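You operate a simulated robot arm through the tools that you are given. There is no shell and no other tool.

You are at the controls of a simulated robot arm. One attempt, no reset.

Task
Set the controls near the top of the set-up table. At the end: the drop switch is set to out; the push switch is set to out; the feed switch is set to out; the gate switch is set to out; whatever was shut is shut again. Leave all else as you found it, and nothing knocked over.

It is judged by the outcome, as a careful person would: the job done as asked, and still so three seconds after it is handed in. It fails if anything else is knocked over, pushed out of place, dropped, spilled or broken.

Robot
A 7-joint arm with a two-finger parallel gripper, fixed in place. Base frame: the origin is at the foot of the arm, x ahead of it, y to its left, z up. Readings come in mm, degrees, newtons and seconds.
Its first joint turns from -166.0 to 166.0 degrees. Payload 3.43 kg.
Tool frame: the origin (TCP) lies between the finger pads and is the grasp point; the fingertips stand 30 mm ahead of it; z points along the fingers, y is the line along which they close. Largest opening 94 mm; finger width 28, thickness 10; the body of the gripper, 50 by 96 mm, starts 55 mm behind the TCP.
Orientation is that of the tool frame in the base frame, as a unit quaternion [w, x, y, z]. With the fingers straight down and closing along the base's y, the tool's x points along the base's -x, its y along +y and its z along -z.

Tools
- The arm moves only by the tool nudge_tool. Its argument "moves" is a list of rows, each a list of 7 numbers: the shift along the tool's x, y, z in mm, then the turn, a rotation vector about the tool's x, y, z in degrees, then the finger opening in mm, from 0 to 94. In form: [[x, y, z, rx, ry, rz, jaw], ...]. A call has 1 to 20 rows; each row is the pose to reach, as a shift and turn from the pose commanded when the call began, along the tool's axes at that moment. Rows are played at 5 a second. More than 50 mm and 8.6 degrees between two rows, or a gripper value outside its range, and nothing of the call is played. A pose out of reach is approached as far as the arm can. The call stops where the force on the tool passes 40 N (or 10 N more than at its start, if that is more) or the arm is blocked; 0.2 s more then pass. Each finger travels about 45 mm/s and halts on what it meets, pressing with about 31 N; the grip force reading is that of the motor and also rises with nothing between the fingers. The clock runs only during rows and for 0.2 s after the last one: add rows that repeat a pose to give the fingers time. It gives the time, the measured TCP pose, the force on the tool (base axes), the opening and the grip force at its end, in the units of the frame above (readings bear some noise), with the torque about the TCP (base axes, N m) and any sound that the robot's microphone picked up, and new pictures: "views" is both (left out), scene, wrist or none.
- Cameras (640 x 400 px; columns grow to the right, rows downward): "scene" is fixed at [51.5, 649.1, 1441.5]; the picture's right is [-0.59, -0.81, 0.00], its down [-0.55, 0.40, -0.73] and it looks along [0.59, -0.43, -0.68] (base axes); focal length 357 px, centre (320, 200). "wrist" rides on the gripper at [76, 14, -103] in the tool frame; the picture's right is [-0.18, 0.98, 0.00], its down [-0.75, -0.14, -0.64] and it looks along [-0.63, -0.12, 0.77] (tool axes); focal length 243 px, centre (320, 200). There is no depth. A picture from a camera that has moved, and an enlarged one, comes with that camera's place and axes in the base frame and with its lens.
- slide_trunk(by): slides the trunk up (or, below 0, down) by that many mm; the arm rides with it, the base frame stays. It gives what a move gives, with no picture.
- close_up(camera, box): a new picture of the part [left, top, right, bottom] of that camera's present view, enlarged. No time passes.
- close_job(): hands the job in; it is judged then, once.

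Places have to be worked out from the pictures, the camera data and where the tool is seen. Open the gripper and draw the arm clear of the work before you hand the job in, unless the task says otherwise.

The tools are called after "Emit:" as name(argument=value, ...) on one line, values as JSON. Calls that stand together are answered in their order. nudge_tool: Moves the arm, as the interface text tells. Its arguments: {"type":"object","properties":{"moves":{"type":"array","items":{"type":"array","items":{"type":"number"}}},"views":{"type":"string","enum":["both","scene","wrist","none"]}},"required":["moves"]} The other tools are called the same way: slide_trunk (by) slides the trunk up or down; close_up (camera, box) takes an enlarged picture of a part of a camera's view; close_job () hands the job in.

At the start:

```text
time_s: 0.0
ee_pos: [246.5, 363.3, 1147.2]
ee_rot: [-0.088, -0.003, 0.992, -0.094]
ft_force: [0.0, -0.7, -0.4]
ft_torque: [0.0, 0.0, 0.02]
finger_gap: 94.2
finger_force: 0.1
trunk travel left (down, up): [-425.0, 185.0]
```

scene: 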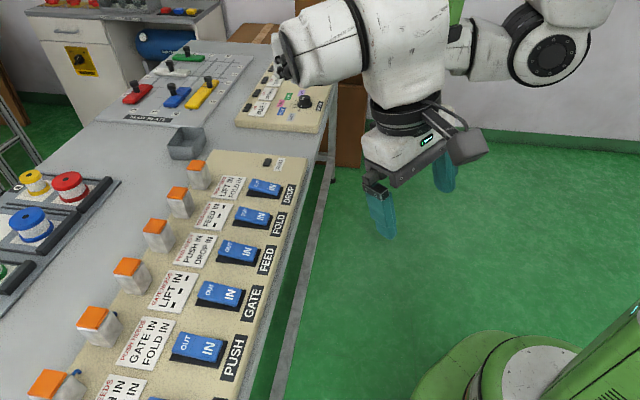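
wrist: 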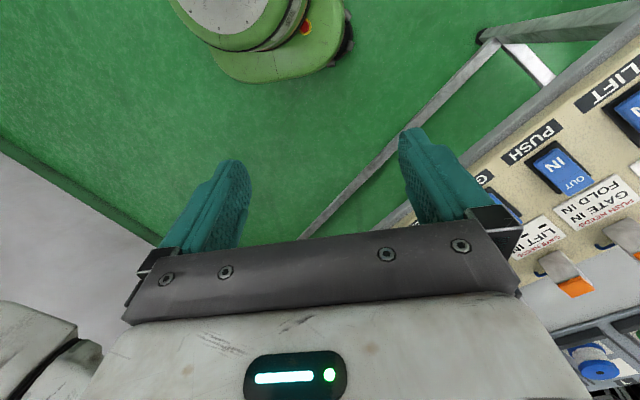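

The scene shows a panel of blue rocker switches (DROP, FOLD, FEED, GATE, PUSH, LIFT...) with interlock labels and orange-topped items beside each. I'll take enlarged pictures to read the labels before moving.

Emit:
close_up(camera="scene", box=[60, 280, 260, 400])

Emit:
close_up(camera="scene", box=[130, 140, 310, 260])

Emit:
close_up(camera="scene", box=[80, 220, 270, 340])

Emit:
close_up(camera="wrist", box=[440, 60, 640, 400])

Emit:
close_up(camera="scene", box=[100, 20, 350, 180])

```text
3.20 times, centred on (160, 340) of scene
camera zoom: at [51.5, 649.1, 1441.5], right [-0.59, -0.81, 0.0], down [-0.55, 0.4, -0.73], along [0.59, -0.43, -0.68], focal length 1143 px, centre (832, -248)
```

zoom: 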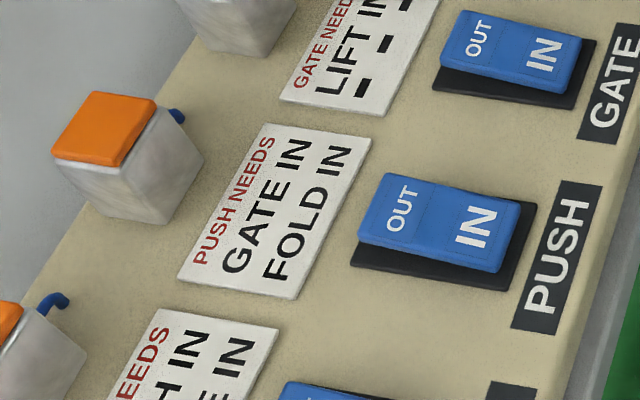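

```text
3.33 times, centred on (220, 200) of scene
camera zoom: at [51.5, 649.1, 1441.5], right [-0.59, -0.81, 0.0], down [-0.55, 0.4, -0.73], along [0.59, -0.43, -0.68], focal length 1191 px, centre (653, 200)
```

zoom: 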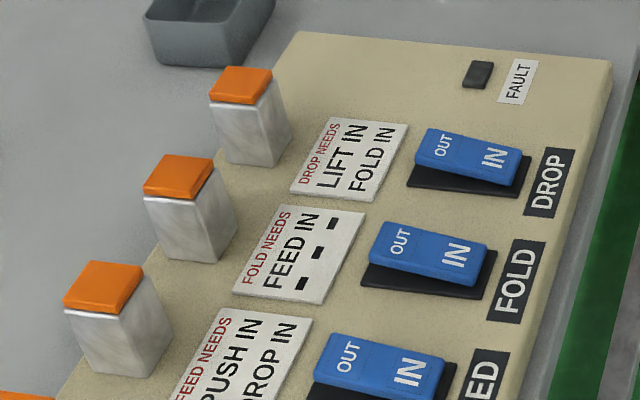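

```text
3.33 times, centred on (175, 280) of scene
camera zoom: at [51.5, 649.1, 1441.5], right [-0.59, -0.81, 0.0], down [-0.55, 0.4, -0.73], along [0.59, -0.43, -0.68], focal length 1191 px, centre (803, -67)
```

zoom: 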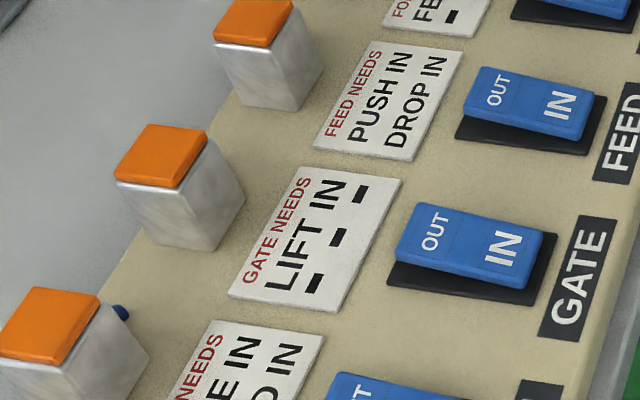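

```text
1.18 times, centred on (540, 230) of wrist
camera zoom: at [188.0, 398.1, 1254.9], right [0.16, 0.96, -0.22], down [0.86, -0.03, 0.52], along [0.49, -0.27, -0.83], focal length 285 px, centre (61, 165)
```

zoom: 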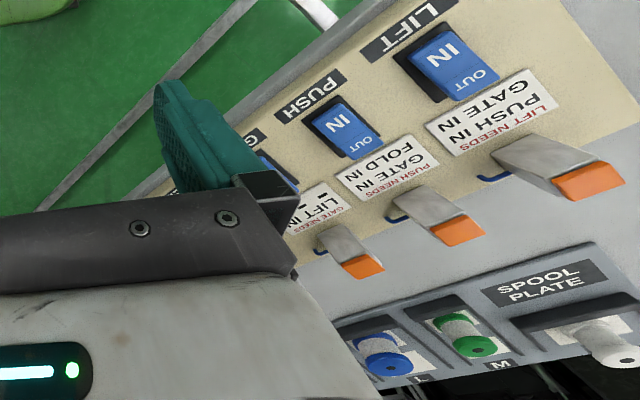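

```text
2.50 times, centred on (225, 100) of scene
camera zoom: at [51.5, 649.1, 1441.5], right [-0.59, -0.81, 0.0], down [-0.55, 0.4, -0.73], along [0.59, -0.43, -0.68], focal length 893 px, centre (558, 450)
```

zoom: 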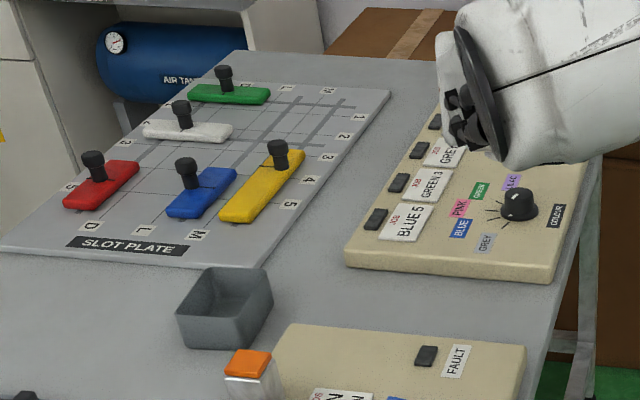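

All the pictured rockers appear to have OUT at the far end and IN at the near end, but I can't judge their tilt or the orange-topped blocks from here. By triangulation the panel top is near z≈850, with PUSH around (388, 653) and DROP around (682, 361). I'll stay high, turn the tool 45° to face the panel and view it from above with the wrist camera.

Emit:
nudge_tool(moves=[[-34.6, 15.6, -9.3, -0.9, -1.97, -6.34, 70], [-69.2, 31.2, -18.5, -1.79, -3.95, -12.69, 40], [-103.8, 46.8, -27.8, -2.69, -5.92, -19.03, 10], [-138.4, 62.4, -37.1, -3.58, -7.89, -25.37, 0], [-173.0, 78.0, -46.4, -4.48, -9.86, -31.71, 0], [-207.6, 93.6, -55.6, -5.37, -11.84, -38.06, 0], [-242.3, 109.3, -64.9, -6.27, -13.81, -44.4, 0], [-242.3, 109.3, -64.9, -6.27, -13.81, -44.4, 0]], views="both")

```text
time_s: 1.8
ee_pos: [493.8, 479.9, 1146.4]
ee_rot: [0.002, -0.384, 0.923, 0.0]
ft_force: [0.1, -0.4, 0.2]
ft_torque: [-0.03, -0.02, 0.03]
finger_gap: 0.1
finger_force: 31.1
trunk travel left (down, up): [-425.0, 185.0]
camera wrist: at [429.0, 436.7, 1248.3], right [-0.57, 0.82, 0.0], down [0.63, 0.43, 0.64], along [0.53, 0.36, -0.77], focal length 243 px, centre (320, 200)
```

scene: 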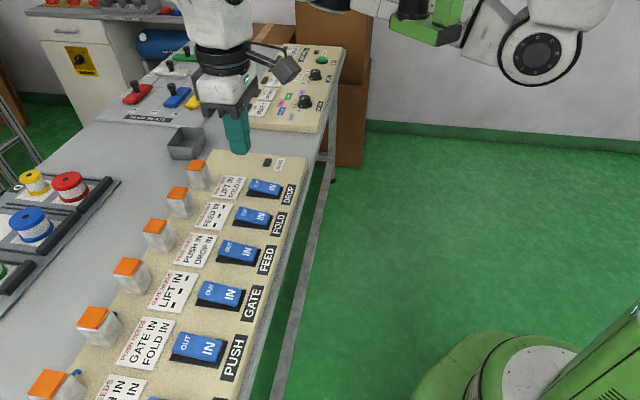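
wrist: 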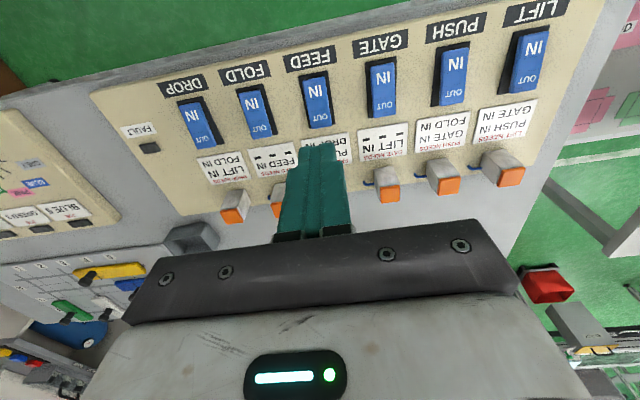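

The wrist camera now sees the whole panel from above, with six switches: DROP, FOLD, FEED, GATE, PUSH and LIFT. I'll enlarge it to read the rocker states and inspect the orange-topped blocks.

Emit:
close_up(camera="wrist", box=[100, 40, 340, 240])

Emit:
close_up(camera="wrist", box=[340, 0, 600, 220])

Emit:
close_up(camera="wrist", box=[360, 130, 560, 250])

Emit:
close_up(camera="scene", box=[0, 280, 260, 400])

```text
2.00 times, centred on (220, 140) of wrist
camera zoom: at [429.0, 436.7, 1248.3], right [-0.57, 0.82, 0.0], down [0.63, 0.43, 0.64], along [0.53, 0.36, -0.77], focal length 485 px, centre (520, 320)
```

zoom: 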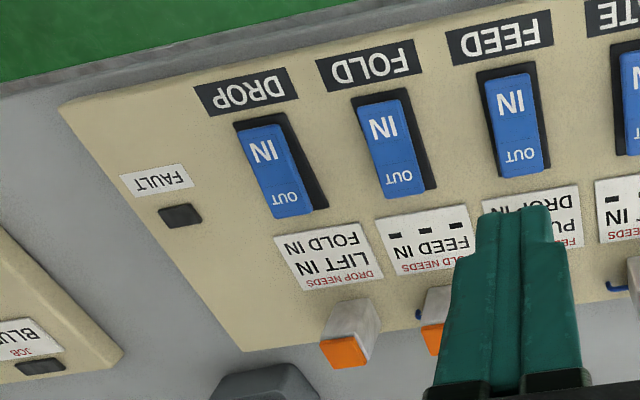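

```text
1.82 times, centred on (470, 110) of wrist
camera zoom: at [429.0, 436.7, 1248.3], right [-0.57, 0.82, 0.0], down [0.63, 0.43, 0.64], along [0.53, 0.36, -0.77], focal length 441 px, centre (47, 364)
```

zoom: 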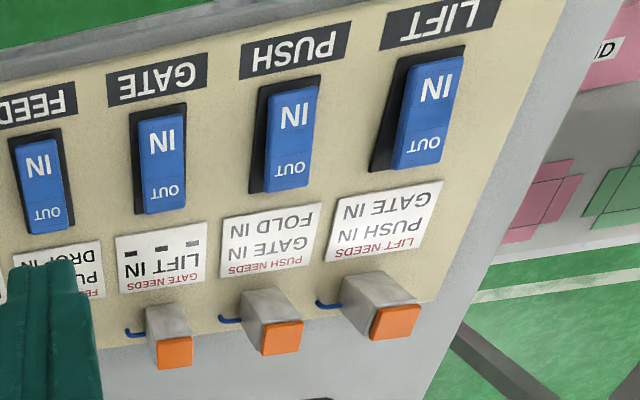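

```text
3.20 times, centred on (460, 190) of wrist
camera zoom: at [429.0, 436.7, 1248.3], right [-0.57, 0.82, 0.0], down [0.63, 0.43, 0.64], along [0.53, 0.36, -0.77], focal length 776 px, centre (-128, 232)
```

zoom: 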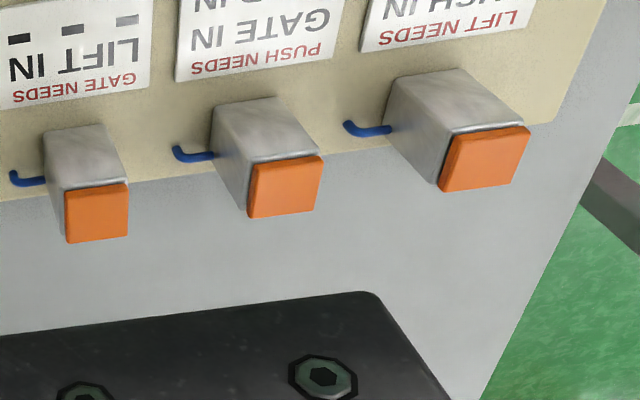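

```text
2.46 times, centred on (130, 340) of scene
camera zoom: at [51.5, 649.1, 1441.5], right [-0.59, -0.81, 0.0], down [-0.55, 0.4, -0.73], along [0.59, -0.43, -0.68], focal length 880 px, centre (788, -145)
```

zoom: 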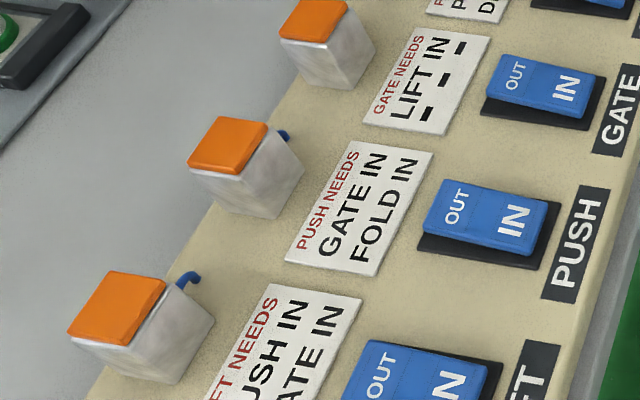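

All six rockers read the same: the near (IN) ends are down and the far (OUT) ends are raised, so all are IN. The labels say FEED needs PUSH and DROP in, PUSH needs GATE and FOLD in, and GATE and DROP need LIFT. That makes the order FEED, DROP, PUSH, GATE. FEED's OUT end is at about (553, 523, 860), so I'll move to a hover above it.

Emit:
nudge_tool(moves=[[-14.8, -2.3, 43.2, 0, 0, 0, 0], [-29.7, -4.6, 86.4, 0, 0, 0, 0], [-44.5, -7.0, 129.6, 0, 0, 0, 0], [-59.4, -9.3, 172.8, 0, 0, 0, 0], [-74.2, -11.6, 216, 0, 0, 0, 0], [-74.2, -11.6, 216, 0, 0, 0, 0]], views="both")

```text
time_s: 3.2
ee_pos: [554.4, 524.5, 930.3]
ee_rot: [0.001, -0.383, 0.924, -0.001]
ft_force: [-0.2, 0.6, 0.8]
ft_torque: [0.01, 0.02, -0.01]
finger_gap: 0.4
finger_force: 30.5
trunk travel left (down, up): [-425.0, 185.0]
camera wrist: at [488.9, 481.6, 1031.9], right [-0.56, 0.83, 0.0], down [0.63, 0.43, 0.64], along [0.53, 0.36, -0.77], focal length 243 px, centre (320, 200)
```

scene: 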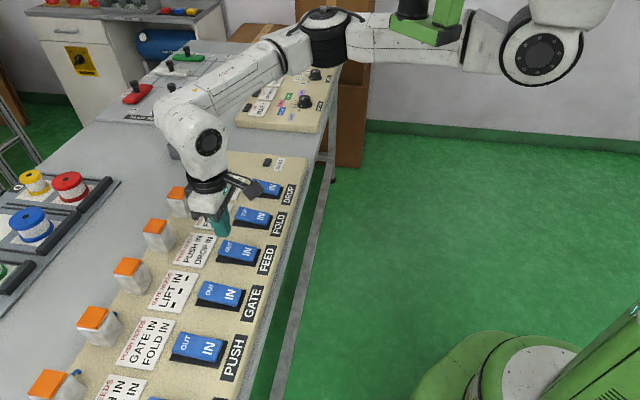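
wrist: 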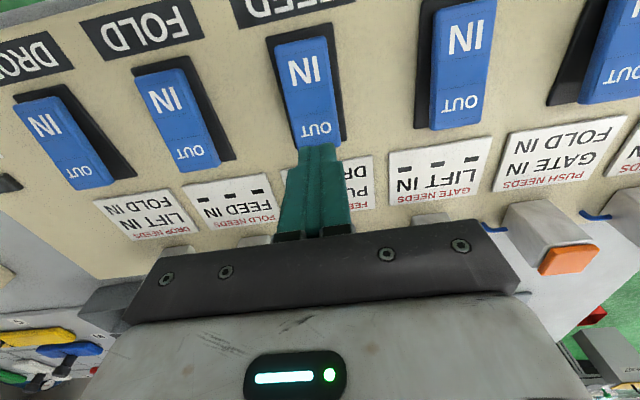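

Emit:
close_up(camera="wrist", box=[200, 0, 520, 200])

Emit:
close_up(camera="scene", box=[150, 170, 310, 280])

```text
2.00 times, centred on (360, 100) of wrist
camera zoom: at [488.9, 481.6, 1031.9], right [-0.56, 0.83, 0.0], down [0.63, 0.43, 0.64], along [0.53, 0.36, -0.77], focal length 485 px, centre (240, 400)
```

zoom: 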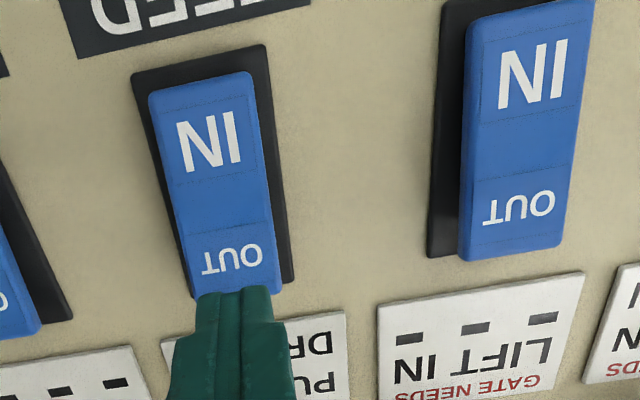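

```text
3.64 times, centred on (230, 225) of scene
camera zoom: at [51.5, 649.1, 1441.5], right [-0.59, -0.81, 0.0], down [-0.55, 0.4, -0.73], along [0.59, -0.43, -0.68], focal length 1299 px, centre (647, 109)
```

zoom: 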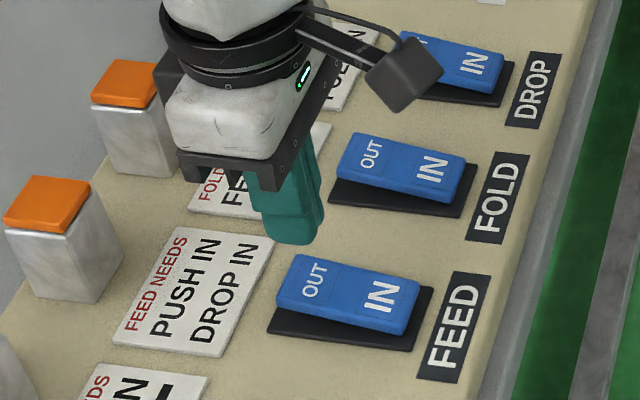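

The fingertips are closed and centred over FEED's OUT end, about 40 mm above it. I'll lower in small steps and watch the force, the sound and the rocker.

Emit:
nudge_tool(moves=[[0, 0, 15, 0, 0, 0, 0], [0, 0, 28, 0, 0, 0, 0], [0, 0, 34, 0, 0, 0, 0], [0, 0, 38, 0, 0, 0, 0], [0, 0, 42, 0, 0, 0, 0], [0, 0, 45, 0, 0, 0, 0]], views="both")

```text
time_s: 4.6
ee_pos: [554.8, 524.1, 886.7]
ee_rot: [-0.001, -0.382, 0.924, -0.001]
ft_force: [1.0, 0.2, 1.1]
ft_torque: [0.03, 0.0, 0.03]
finger_gap: 0.0
finger_force: 31.2
trunk travel left (down, up): [-425.0, 185.0]
camera wrist: at [490.0, 481.1, 986.9], right [-0.56, 0.83, 0.0], down [0.63, 0.43, 0.64], along [0.53, 0.36, -0.77], focal length 243 px, centre (320, 200)
```

scene: 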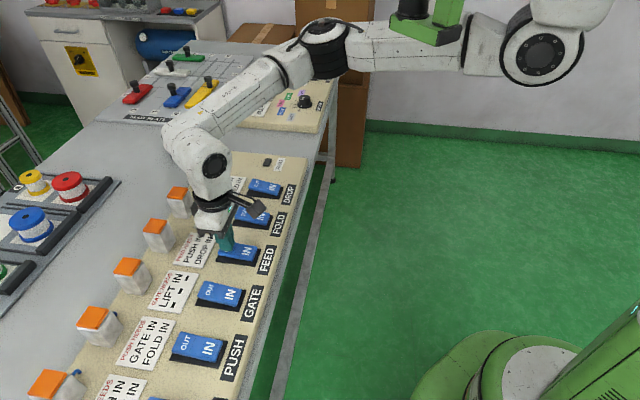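
wrist: 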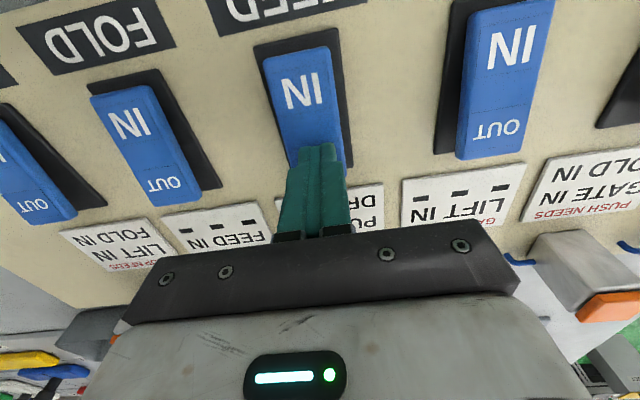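

The tips are at z≈857 with no real contact force yet, so I'll continue downward in small steps.

Emit:
nudge_tool(moves=[[0, 0, 3, 0, 0, 0, 0], [0, 0, 6, 0, 0, 0, 0], [0, 0, 9, 0, 0, 0, 0], [0, 0, 12, 0, 0, 0, 0], [0, 0, 12, 0, 0, 0, 0]], views="wrist")

```text
time_s: 5.5
ee_pos: [555.7, 525.5, 880.1]
ee_rot: [0.0, -0.382, 0.924, 0.002]
ft_force: [0.6, -4.2, 13.9]
ft_torque: [-0.22, 0.06, 0.05]
finger_gap: 0.1
finger_force: 30.9
trunk travel left (down, up): [-425.0, 185.0]
stopped in row 4: the force on the tool passed its limit at 46 N (the readings are from after the stop); the commanded pose is now the measured one
camera wrist: at [491.1, 482.2, 982.5], right [-0.56, 0.83, 0.0], down [0.63, 0.43, 0.64], along [0.53, 0.36, -0.77], focal length 243 px, centre (320, 200)
```

wrist: 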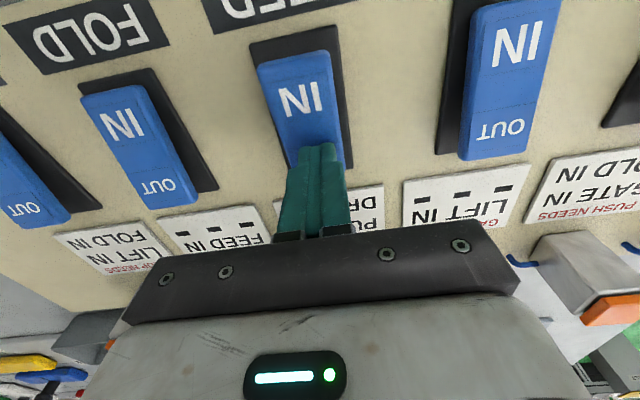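

The force passed 46 N with the tips at z≈850, and no click was reported. I'll lift clear and check whether FEED has thrown.

Emit:
nudge_tool(moves=[[0, 0, -15, 0, 0, 0, 0], [0, 0, -50, 0, 0, 0, 0], [20, 0, -70, 0, 0, 0, 0], [40, 0, -70, 0, 0, 0, 0]], views="both")

```text
time_s: 6.5
ee_pos: [526.7, 496.2, 949.9]
ee_rot: [0.0, -0.382, 0.924, 0.001]
ft_force: [-0.2, -0.2, -0.2]
ft_torque: [0.01, 0.0, -0.01]
finger_gap: 0.0
finger_force: 31.4
trunk travel left (down, up): [-425.0, 185.0]
camera wrist: at [462.1, 454.3, 1051.2], right [-0.56, 0.83, 0.0], down [0.63, 0.43, 0.64], along [0.53, 0.36, -0.77], focal length 243 px, centre (320, 200)
```

scene: 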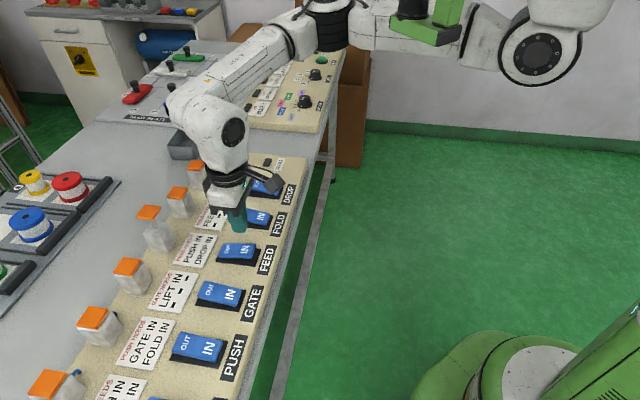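
wrist: 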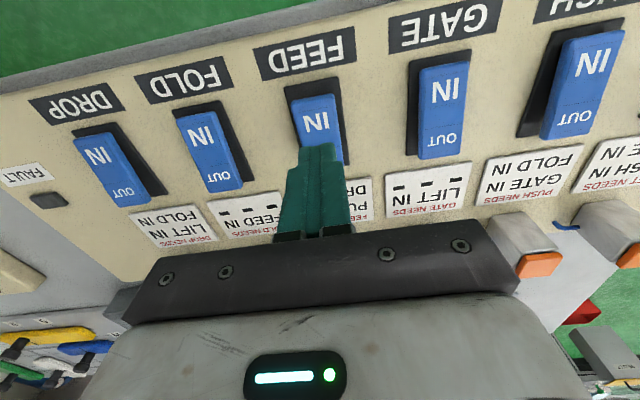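

In the scene picture FEED's actuator block now stands taller, so it has extended to OUT. I'll enlarge to confirm the rocker state and check the FAULT lamp.

Emit:
close_up(camera="scene", box=[120, 150, 300, 280])

Emit:
close_up(camera="wrist", box=[160, 20, 480, 220])

Emit:
close_up(camera="wrist", box=[0, 60, 200, 240])

```text
3.08 times, centred on (210, 215) of scene
camera zoom: at [51.5, 649.1, 1441.5], right [-0.59, -0.81, 0.0], down [-0.55, 0.4, -0.73], along [0.59, -0.43, -0.68], focal length 1099 px, centre (658, 154)
```

zoom: 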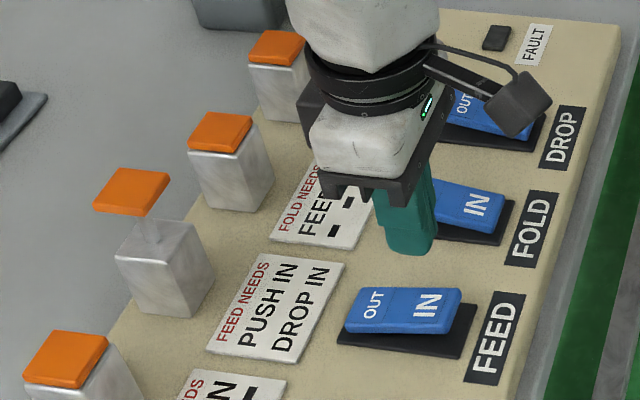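

```text
2.00 times, centred on (320, 120) of wrist
camera zoom: at [462.1, 454.3, 1051.2], right [-0.56, 0.83, 0.0], down [0.63, 0.43, 0.64], along [0.53, 0.36, -0.77], focal length 485 px, centre (320, 360)
```

zoom: 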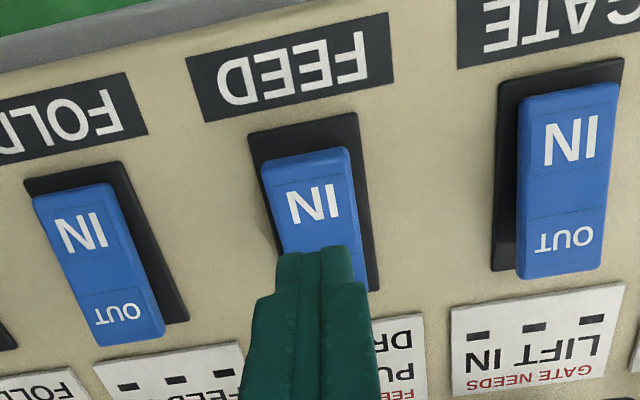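

```text
2.22 times, centred on (100, 150) of wrist
camera zoom: at [462.1, 454.3, 1051.2], right [-0.56, 0.83, 0.0], down [0.63, 0.43, 0.64], along [0.53, 0.36, -0.77], focal length 539 px, centre (809, 311)
```

zoom: 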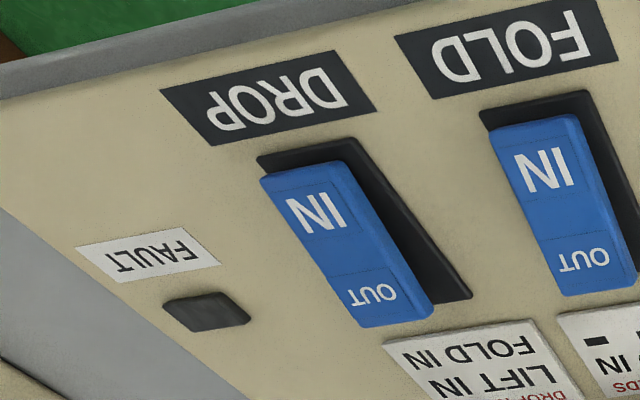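

FEED is now OUT: its OUT end is down, its IN end is raised, its actuator is extended and the FAULT lamp is dark. DROP is next, since LIFT and FOLD are still IN. I'll move above DROP's OUT end at about (700, 380).

Emit:
nudge_tool(moves=[[-8.1, -40.9, -5, 0, 0, 0, 0], [-16.2, -81.8, -5, 0, 0, 0, 0], [-24.4, -122.8, -5, 0, 0, 0, 0], [-32.5, -163.7, 0, 0, 0, 0, 0], [-40.6, -204.6, 10, 0, 0, 0, 0], [-40.6, -204.6, 35, 0, 0, 0, 0], [-40.6, -204.6, 35, 0, 0, 0, 0]], views="both")

```text
time_s: 8.1
ee_pos: [699.0, 382.4, 914.9]
ee_rot: [0.0, -0.382, 0.924, 0.001]
ft_force: [0.2, 0.7, 0.2]
ft_torque: [-0.02, -0.01, 0.04]
finger_gap: 0.0
finger_force: 31.3
trunk travel left (down, up): [-425.0, 185.0]
camera wrist: at [634.3, 338.2, 1015.9], right [-0.56, 0.83, 0.0], down [0.63, 0.43, 0.64], along [0.53, 0.36, -0.77], focal length 243 px, centre (320, 200)
```

scene: 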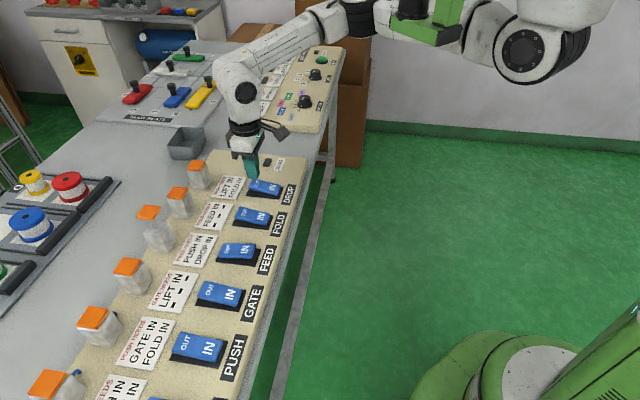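
wrist: 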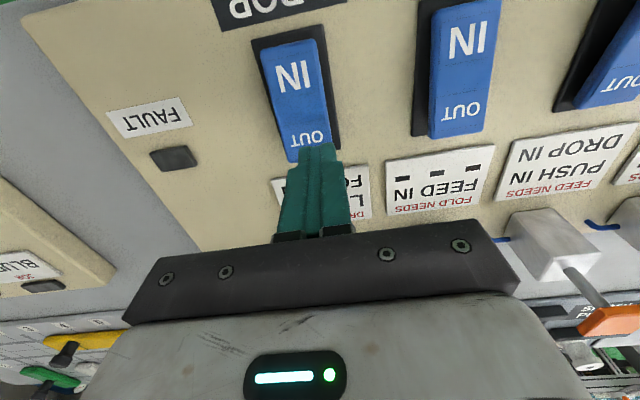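

The tips sit about 4–5 mm to one side of DROP's OUT end and about 25 mm above it. I'll shift 4 mm along the row and press down in small steps.

Emit:
nudge_tool(moves=[[1, -4, 10, 0, 0, 0, 0], [1, -4, 20, 0, 0, 0, 0], [1, -4, 26, 0, 0, 0, 0], [1, -4, 29, 0, 0, 0, 0], [1, -4, 32, 0, 0, 0, 0], [1, -4, 35, 0, 0, 0, 0], [1, -4, 38, 0, 0, 0, 0], [1, -4, 40, 0, 0, 0, 0]], views="both")

```text
time_s: 9.8
ee_pos: [702.5, 377.9, 881.5]
ee_rot: [0.002, -0.382, 0.924, 0.003]
ft_force: [-0.9, -3.2, 13.2]
ft_torque: [-0.22, 0.14, 0.11]
finger_gap: 0.0
finger_force: 30.7
trunk travel left (down, up): [-425.0, 185.0]
stopped in row 8: the force on the tool passed its limit at 44 N (the readings are from after the stop); the commanded pose is now the measured one
camera wrist: at [637.9, 335.1, 982.3], right [-0.56, 0.83, 0.0], down [0.63, 0.43, 0.65], along [0.53, 0.37, -0.76], focal length 243 px, centre (320, 200)
```

scene: 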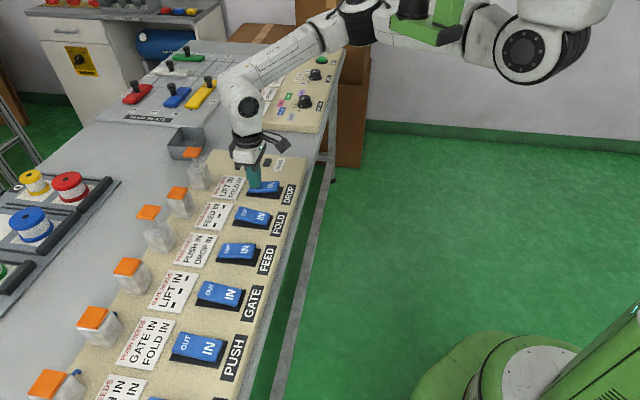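
wrist: 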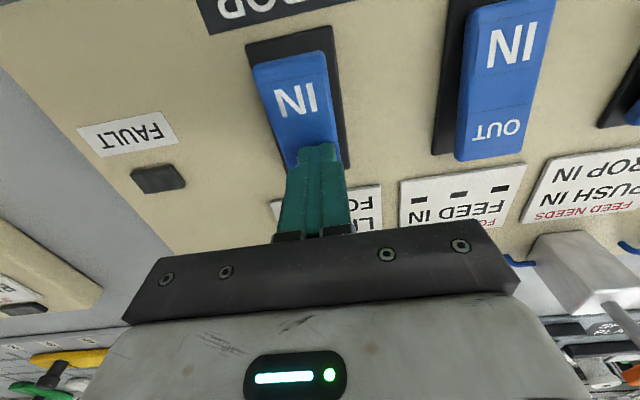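

DROP's actuator cap has risen, so it went OUT. I'll lift about 100 mm and travel along the row to above PUSH, around (409, 668).

Emit:
nudge_tool(moves=[[0, 0, -30, 0, 0, 0, 0], [0, 0, -65, 0, 0, 0, 0], [0, 20, -95, 0, 0, 0, 0], [0.4, 60, -98, 0, 0, 0, 0], [0.6, 103, -98, 0, 0, 0, 0], [0.9, 147, -98, 0, 0, 0, 0], [1.1, 191, -98, 0, 0, 0, 0], [1.4, 235, -98, 0, 0, 0, 0], [1.6, 279, -98, 0, 0, 0, 0], [1.9, 323, -98, 0, 0, 0, 0], [2.1, 367, -98, 0, 0, 0, 0], [2.4, 400, -98, 0, 0, 0, 0], [2.4, 413, -98, 0, 0, 0, 0], [2.4, 413, -98, 0, 0, 0, 0]], views="both")

```text
time_s: 12.2
ee_pos: [577.8, 587.4, 977.3]
ee_rot: [-0.001, -0.282, 0.959, 0.003]
ft_force: [-0.1, 0.0, 0.0]
ft_torque: [0.01, -0.01, -0.01]
finger_gap: 0.3
finger_force: 30.8
trunk travel left (down, up): [-425.0, 185.0]
stopped in row 11: the arm was blocked; the commanded pose is now the measured one
camera wrist: at [505.8, 559.5, 1079.1], right [-0.38, 0.93, 0.01], down [0.71, 0.29, 0.64], along [0.59, 0.25, -0.77], focal length 243 px, centre (320, 200)
```

scene: 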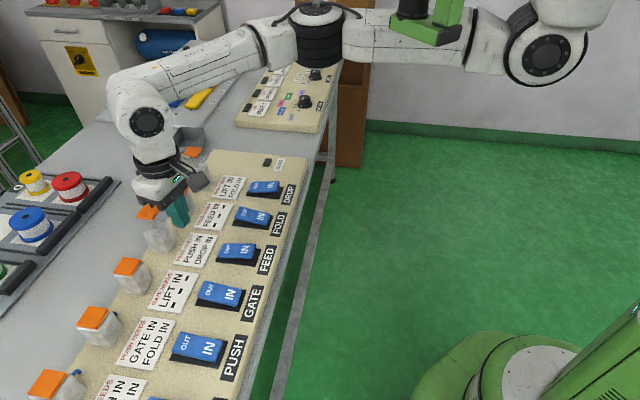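
wrist: 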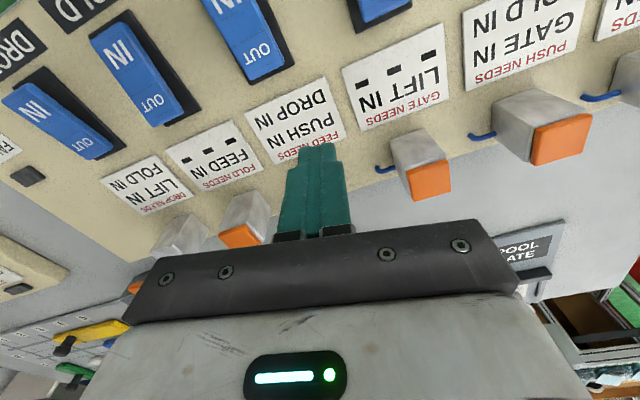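

The arm was blocked partway, with no force on the tool, and ended at (578, 587) with the yaw drifted to about 33°. That looks like a joint limit rather than contact. Before moving again I'll check that nothing was touched and confirm DROP's state.

Emit:
close_up(camera="scene", box=[90, 80, 310, 280])

Emit:
close_up(camera="scene", box=[90, 0, 640, 200])

Emit:
close_up(camera="wrist", box=[120, 120, 640, 330])

```text
2.00 times, centred on (200, 180) of scene
camera zoom: at [51.5, 649.1, 1441.5], right [-0.59, -0.81, 0.0], down [-0.55, 0.4, -0.73], along [0.59, -0.43, -0.68], focal length 715 px, centre (560, 240)
```

zoom: 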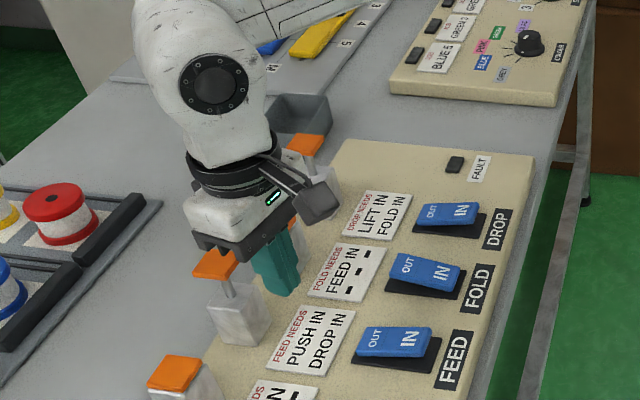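

```text
1.16 times, centred on (365, 100) of scene
camera zoom: at [51.5, 649.1, 1441.5], right [-0.59, -0.81, 0.0], down [-0.55, 0.4, -0.73], along [0.59, -0.43, -0.68], focal length 416 px, centre (268, 316)
```

zoom: 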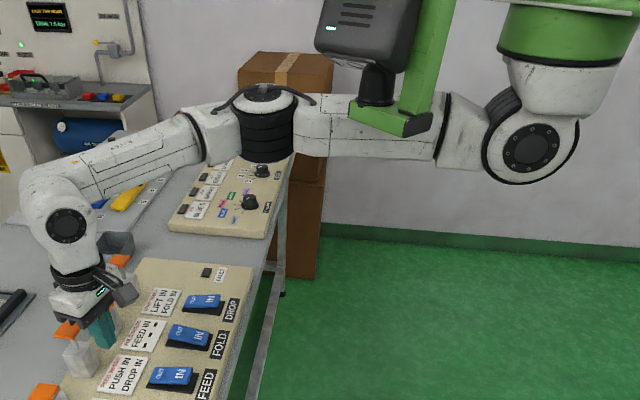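

```text
1.23 times, centred on (380, 225) of wrist
camera zoom: at [505.8, 559.5, 1079.1], right [-0.38, 0.93, 0.01], down [0.71, 0.29, 0.64], along [0.59, 0.25, -0.77], focal length 299 px, centre (246, 169)
```

zoom: 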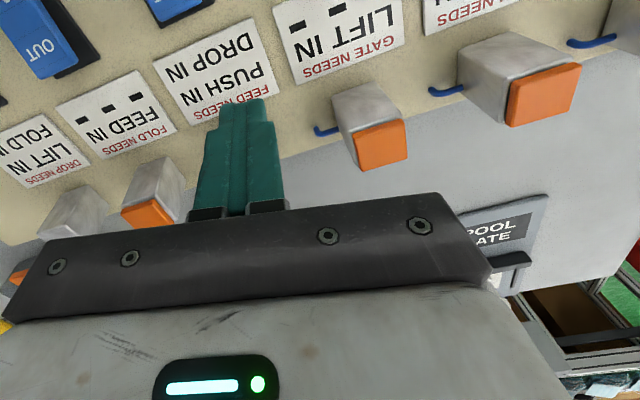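

DROP is OUT too (OUT end down, cap raised), FAULT is dark and nothing looks disturbed. The upper arm passes close to a green bracket near the top of the view, so I'll look there to see what blocked the arm.

Emit:
close_up(camera="scene", box=[280, 0, 520, 110])

Emit:
close_up(camera="scene", box=[440, 0, 640, 120])

```text
2.67 times, centred on (400, 55) of scene
camera zoom: at [51.5, 649.1, 1441.5], right [-0.59, -0.81, 0.0], down [-0.55, 0.4, -0.73], along [0.59, -0.43, -0.68], focal length 953 px, centre (107, 587)
```

zoom: 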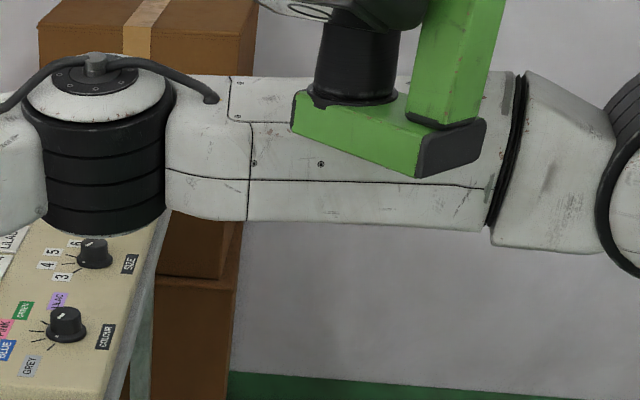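

```text
3.20 times, centred on (540, 60) of scene
camera zoom: at [51.5, 649.1, 1441.5], right [-0.59, -0.81, 0.0], down [-0.55, 0.4, -0.73], along [0.59, -0.43, -0.68], focal length 1143 px, centre (-384, 648)
```

zoom: 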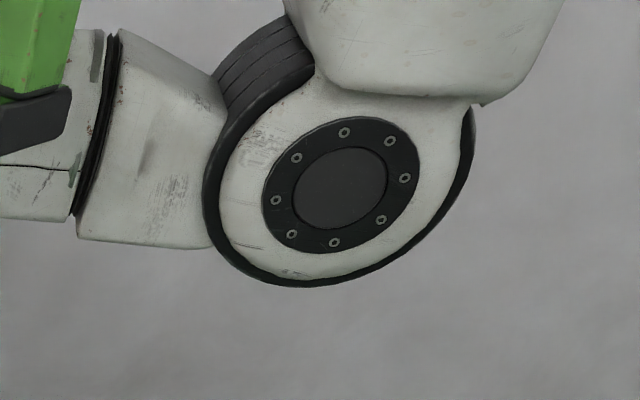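

Comparing the commanded and measured poses, the arm seems to have lagged by about 12° around the shoulder alone. I think the upper link is resting against the green bracket beside it. I'll back away toward FEED with the yaw restored, then change the arm's height relative to the bracket.

Emit:
nudge_tool(moves=[[18, -13, 0, 0, 0, -4, 0], [36, -27, 0, 0, 0, -8, 0], [53, -40, 0, 0, 0, -12.2, 0], [53, -40, 0, 0, 0, -12.2, 0]], views="scene")

```text
time_s: 13.2
ee_pos: [553.9, 527.2, 976.3]
ee_rot: [-0.001, -0.385, 0.923, 0.002]
ft_force: [0.3, 0.1, 0.0]
ft_torque: [-0.02, 0.01, -0.01]
finger_gap: 0.2
finger_force: 30.4
trunk travel left (down, up): [-425.0, 185.0]
```

scene: 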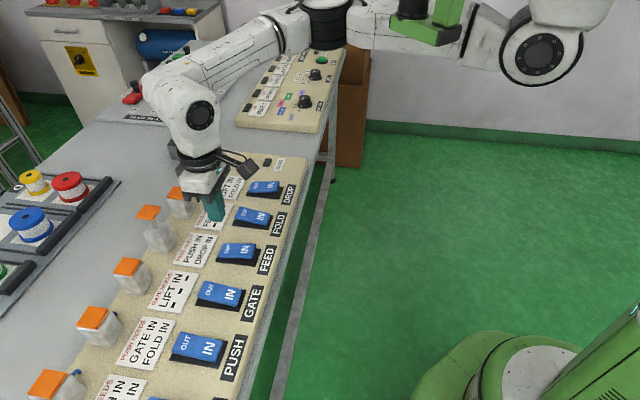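

The arm is free again and backed off. I'll raise the trunk a little to see whether the bracket rides with it. A higher shoulder would let the upper link slope down and pass under the bracket.

Emit:
slide_trunk(by=40)

Emit:
close_up(camera="scene", box=[280, 0, 640, 200])

```text
time_s: 14.0
ee_pos: [553.3, 526.8, 1017.4]
ee_rot: [-0.001, -0.383, 0.924, 0.003]
ft_force: [0.2, -0.2, 0.4]
ft_torque: [-0.01, 0.02, 0.0]
finger_gap: 0.0
finger_force: 30.6
trunk travel left (down, up): [-465.0, 145.0]
```

```text
1.78 times, centred on (460, 100) of scene
camera zoom: at [51.5, 649.1, 1441.5], right [-0.59, -0.81, 0.0], down [-0.55, 0.4, -0.73], along [0.59, -0.43, -0.68], focal length 635 px, centre (71, 378)
```

zoom: 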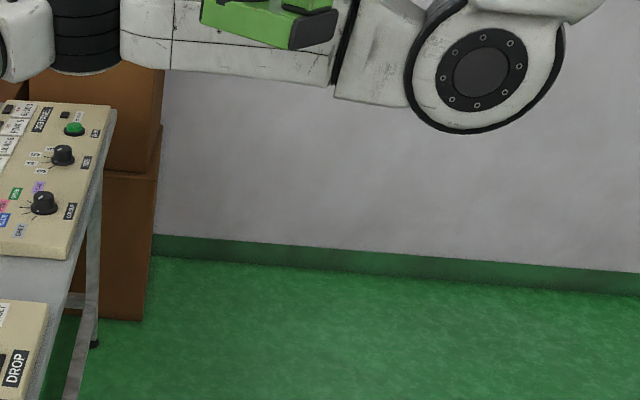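

The bracket rises with the trunk, so it is the robot's own head mount, at about z≈1255 beside the upper link. With the trunk higher and the tool low, the link should pass beneath it. I'll raise another 60 mm and then lower the tool back over FEED.

Emit:
slide_trunk(by=60)

Emit:
nudge_tool(moves=[[5, 0, 35, 0, 0, 0, 0], [10, 0, 70, 0, 0, 0, 0], [10, 0, 105, 0, 0, 0, 0], [10, 0, 135, 0, 0, 0, 0], [10, 0, 135, 0, 0, 0, 0]], views="both")

```text
time_s: 15.0
ee_pos: [554.5, 527.1, 1078.0]
ee_rot: [-0.002, -0.384, 0.923, 0.002]
ft_force: [0.2, -0.1, 0.1]
ft_torque: [0.04, -0.03, 0.01]
finger_gap: 0.0
finger_force: 31.0
trunk travel left (down, up): [-525.0, 85.0]
```

```text
time_s: 16.2
ee_pos: [547.5, 519.7, 939.8]
ee_rot: [-0.001, -0.384, 0.923, 0.002]
ft_force: [0.1, 0.9, 0.5]
ft_torque: [-0.02, 0.03, -0.04]
finger_gap: 0.0
finger_force: 31.3
trunk travel left (down, up): [-525.0, 85.0]
camera wrist: at [483.2, 477.1, 1041.9], right [-0.57, 0.82, 0.01], down [0.63, 0.43, 0.64], along [0.53, 0.37, -0.77], focal length 243 px, centre (320, 200)
```

scene: 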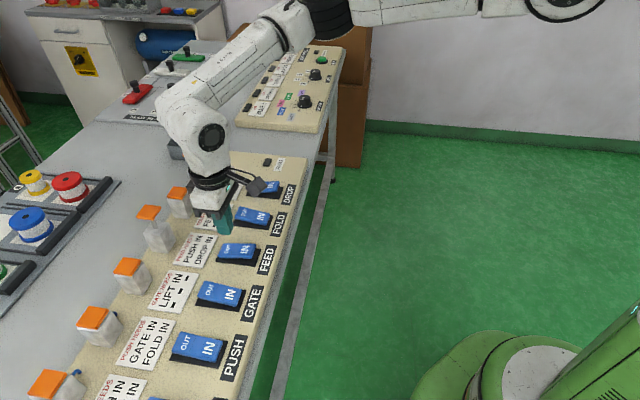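
wrist: 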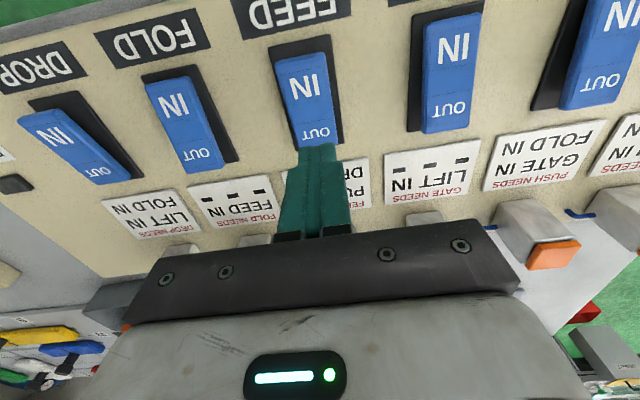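

The link now slopes down from the raised shoulder. I'll move along the row at TCP z≈940 toward PUSH in 25 mm steps so any block stops it early.

Emit:
nudge_tool(moves=[[-1, 25, 0, 0, 0, 0, 0], [-2, 50, 0, 0, 0, 0, 0], [-3, 75, 0, 0, 0, 0, 0], [-4, 100, 0, 0, 0, 0, 0], [-5, 125, 0, 0, 0, 0, 0], [-5, 125, 0, 0, 0, 0, 0]], views="both")

```text
time_s: 17.6
ee_pos: [459.7, 613.3, 939.1]
ee_rot: [-0.001, -0.383, 0.924, 0.003]
ft_force: [-0.5, 0.5, 0.0]
ft_torque: [-0.05, -0.03, 0.0]
finger_gap: 0.1
finger_force: 30.7
trunk travel left (down, up): [-525.0, 85.0]
camera wrist: at [395.8, 570.2, 1041.4], right [-0.57, 0.82, 0.01], down [0.63, 0.43, 0.64], along [0.53, 0.37, -0.77], focal length 243 px, centre (320, 200)
```

scene: 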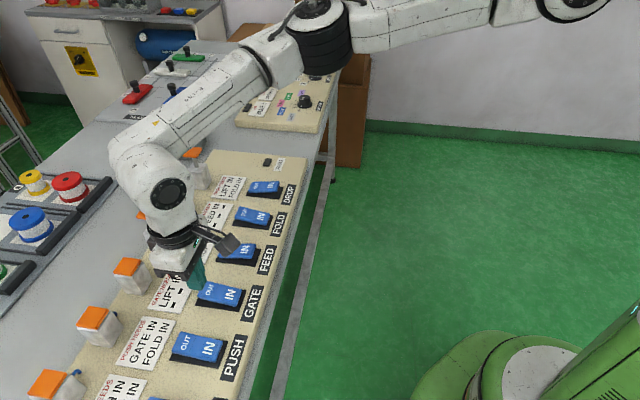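
wrist: 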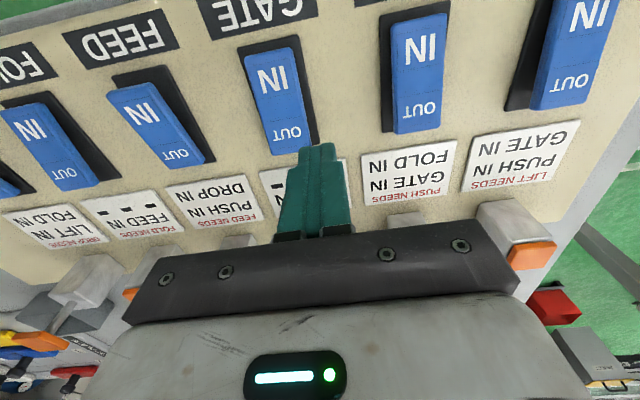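

It passed the earlier blocking point and is now beyond GATE. PUSH's OUT label sits at about (408, 668), so I'll continue there and descend to about 20 mm above the rocker.

Emit:
nudge_tool(moves=[[-1.5, 25, 0, 0, 0, 0, 0], [-3.2, 50, 0, 0, 0, 0, 0], [-4.9, 75.3, 0, 0, 0, 0, 0], [-4.9, 75.3, 25, 0, 0, 0, 0], [-4.9, 75.3, 25, 0, 0, 0, 0]], views="both")

```text
time_s: 18.8
ee_pos: [409.8, 668.1, 919.1]
ee_rot: [-0.002, -0.385, 0.923, 0.003]
ft_force: [0.6, 0.2, 0.0]
ft_torque: [-0.02, -0.02, -0.03]
finger_gap: 0.0
finger_force: 31.2
trunk travel left (down, up): [-525.0, 85.0]
camera wrist: at [345.9, 625.5, 1020.4], right [-0.57, 0.82, 0.01], down [0.63, 0.43, 0.64], along [0.53, 0.37, -0.77], focal length 243 px, centre (320, 200)
```

scene: 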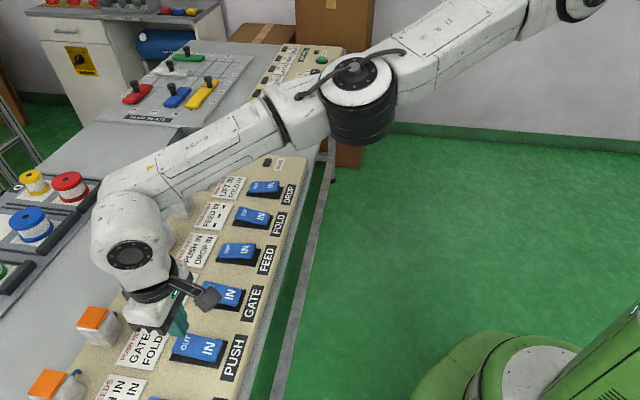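
wrist: 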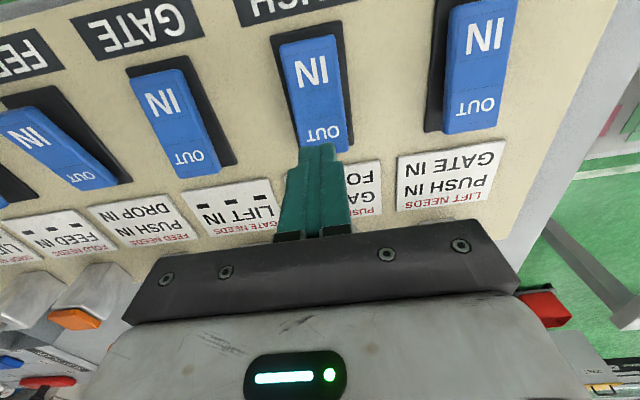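

The tips are aligned over PUSH's OUT end. GATE and FOLD are still IN, so I'll press down in small steps.

Emit:
nudge_tool(moves=[[0, 0, 10, 0, 0, 0, 0], [0, 0, 20, 0, 0, 0, 0], [0, 0, 27, 0, 0, 0, 0], [0, 0, 31, 0, 0, 0, 0], [0, 0, 34, 0, 0, 0, 0], [0, 0, 37, 0, 0, 0, 0], [0, 0, 40, 0, 0, 0, 0], [0, 0, 42, 0, 0, 0, 0]], views="both")

```text
time_s: 20.6
ee_pos: [408.7, 658.3, 886.9]
ee_rot: [0.0, -0.384, 0.923, 0.003]
ft_force: [0.0, -0.1, 0.2]
ft_torque: [-0.01, 0.02, -0.02]
finger_gap: 0.0
finger_force: 31.0
out of reach, approached as far as the arm can: row 1, 2, 3, 4, 5, 6, 7, 8
trunk travel left (down, up): [-525.0, 85.0]
camera wrist: at [344.8, 615.1, 988.7], right [-0.57, 0.82, 0.01], down [0.63, 0.43, 0.64], along [0.53, 0.37, -0.77], focal length 243 px, centre (320, 200)
```

scene: 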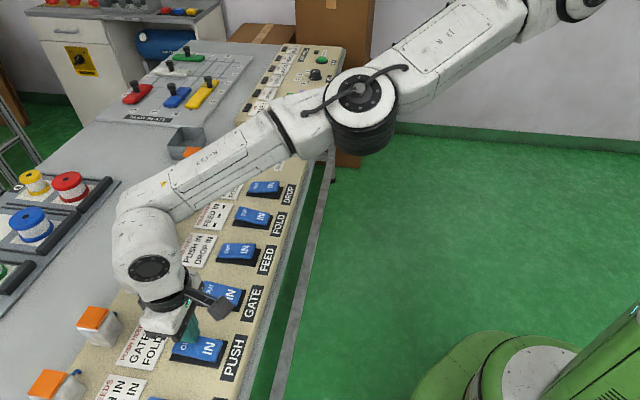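
wrist: 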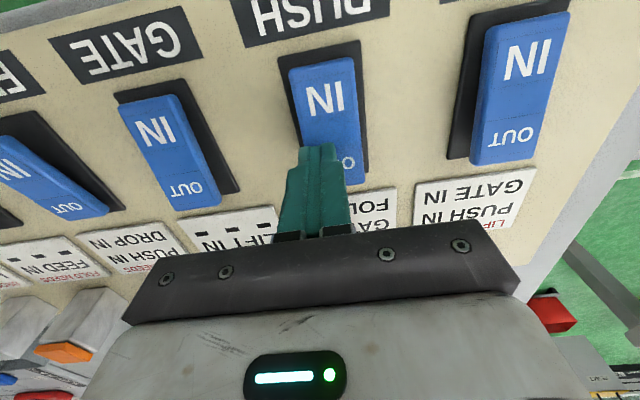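

The pose was out of reach: the arm stopped about 10 mm short in y with no contact. I'll lift the tool first, then lower the trunk part-way so PUSH is within reach while the link stays under the head bracket.

Emit:
nudge_tool(moves=[[0, 0, 0, 0, 0, 0, 0], [0, 0, -30, 0, 0, 0, 0], [0, 0, -60, 0, 0, 0, 0], [0, 0, -85, 0, 0, 0, 0], [0, 0, -85, 0, 0, 0, 0]], views="scene")

```text
time_s: 21.8
ee_pos: [410.7, 657.1, 972.8]
ee_rot: [-0.001, -0.383, 0.924, 0.002]
ft_force: [-0.9, 0.3, 0.4]
ft_torque: [-0.03, 0.05, 0.02]
finger_gap: 0.0
finger_force: 30.9
trunk travel left (down, up): [-525.0, 85.0]
```

scene: 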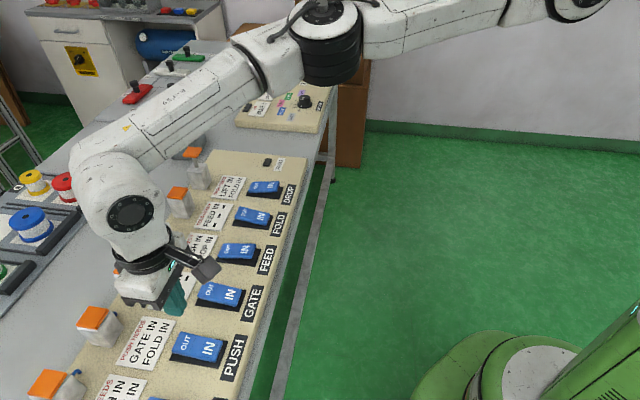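

The tool is at z≈973 and clear. I'll slide the trunk down 50 mm, which takes the tool to about z 923.

Emit:
slide_trunk(by=-50)

Emit:
nudge_tool(moves=[[-4, 4, 0, 0, 0, 0, 0], [-8.5, 8.5, 0, 0, 0, 0, 0], [-8.5, 8.5, 8, 0, 0, 0, 0], [-8.5, 8.5, 8, 0, 0, 0, 0]], views="both")

```text
time_s: 22.8
ee_pos: [410.8, 658.1, 922.9]
ee_rot: [-0.001, -0.383, 0.924, 0.003]
ft_force: [0.1, -0.6, -0.1]
ft_torque: [-0.01, -0.01, -0.02]
finger_gap: 0.1
finger_force: 31.0
trunk travel left (down, up): [-475.0, 135.0]
```

```text
time_s: 23.8
ee_pos: [408.5, 669.2, 913.6]
ee_rot: [-0.001, -0.384, 0.924, 0.002]
ft_force: [-0.3, 0.4, 0.3]
ft_torque: [-0.05, 0.01, -0.03]
finger_gap: 0.2
finger_force: 31.1
trunk travel left (down, up): [-475.0, 135.0]
camera wrist: at [346.0, 627.2, 1016.6], right [-0.57, 0.82, 0.01], down [0.63, 0.43, 0.64], along [0.53, 0.37, -0.77], focal length 243 px, centre (320, 200)
```

scene: 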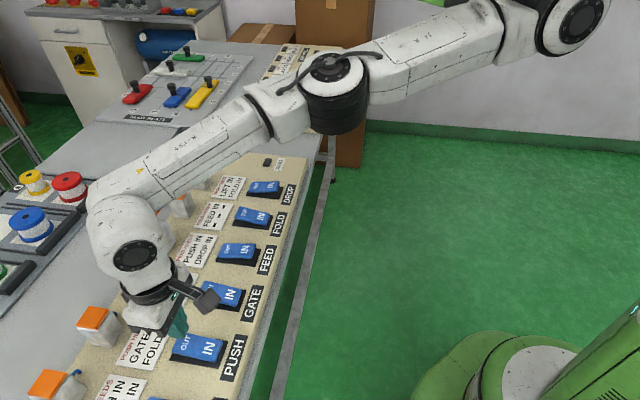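
wrist: 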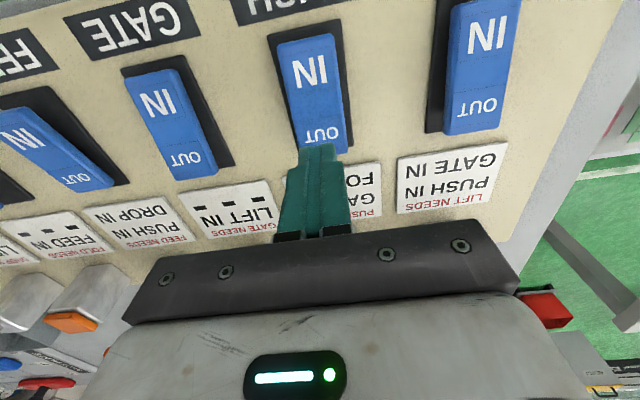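

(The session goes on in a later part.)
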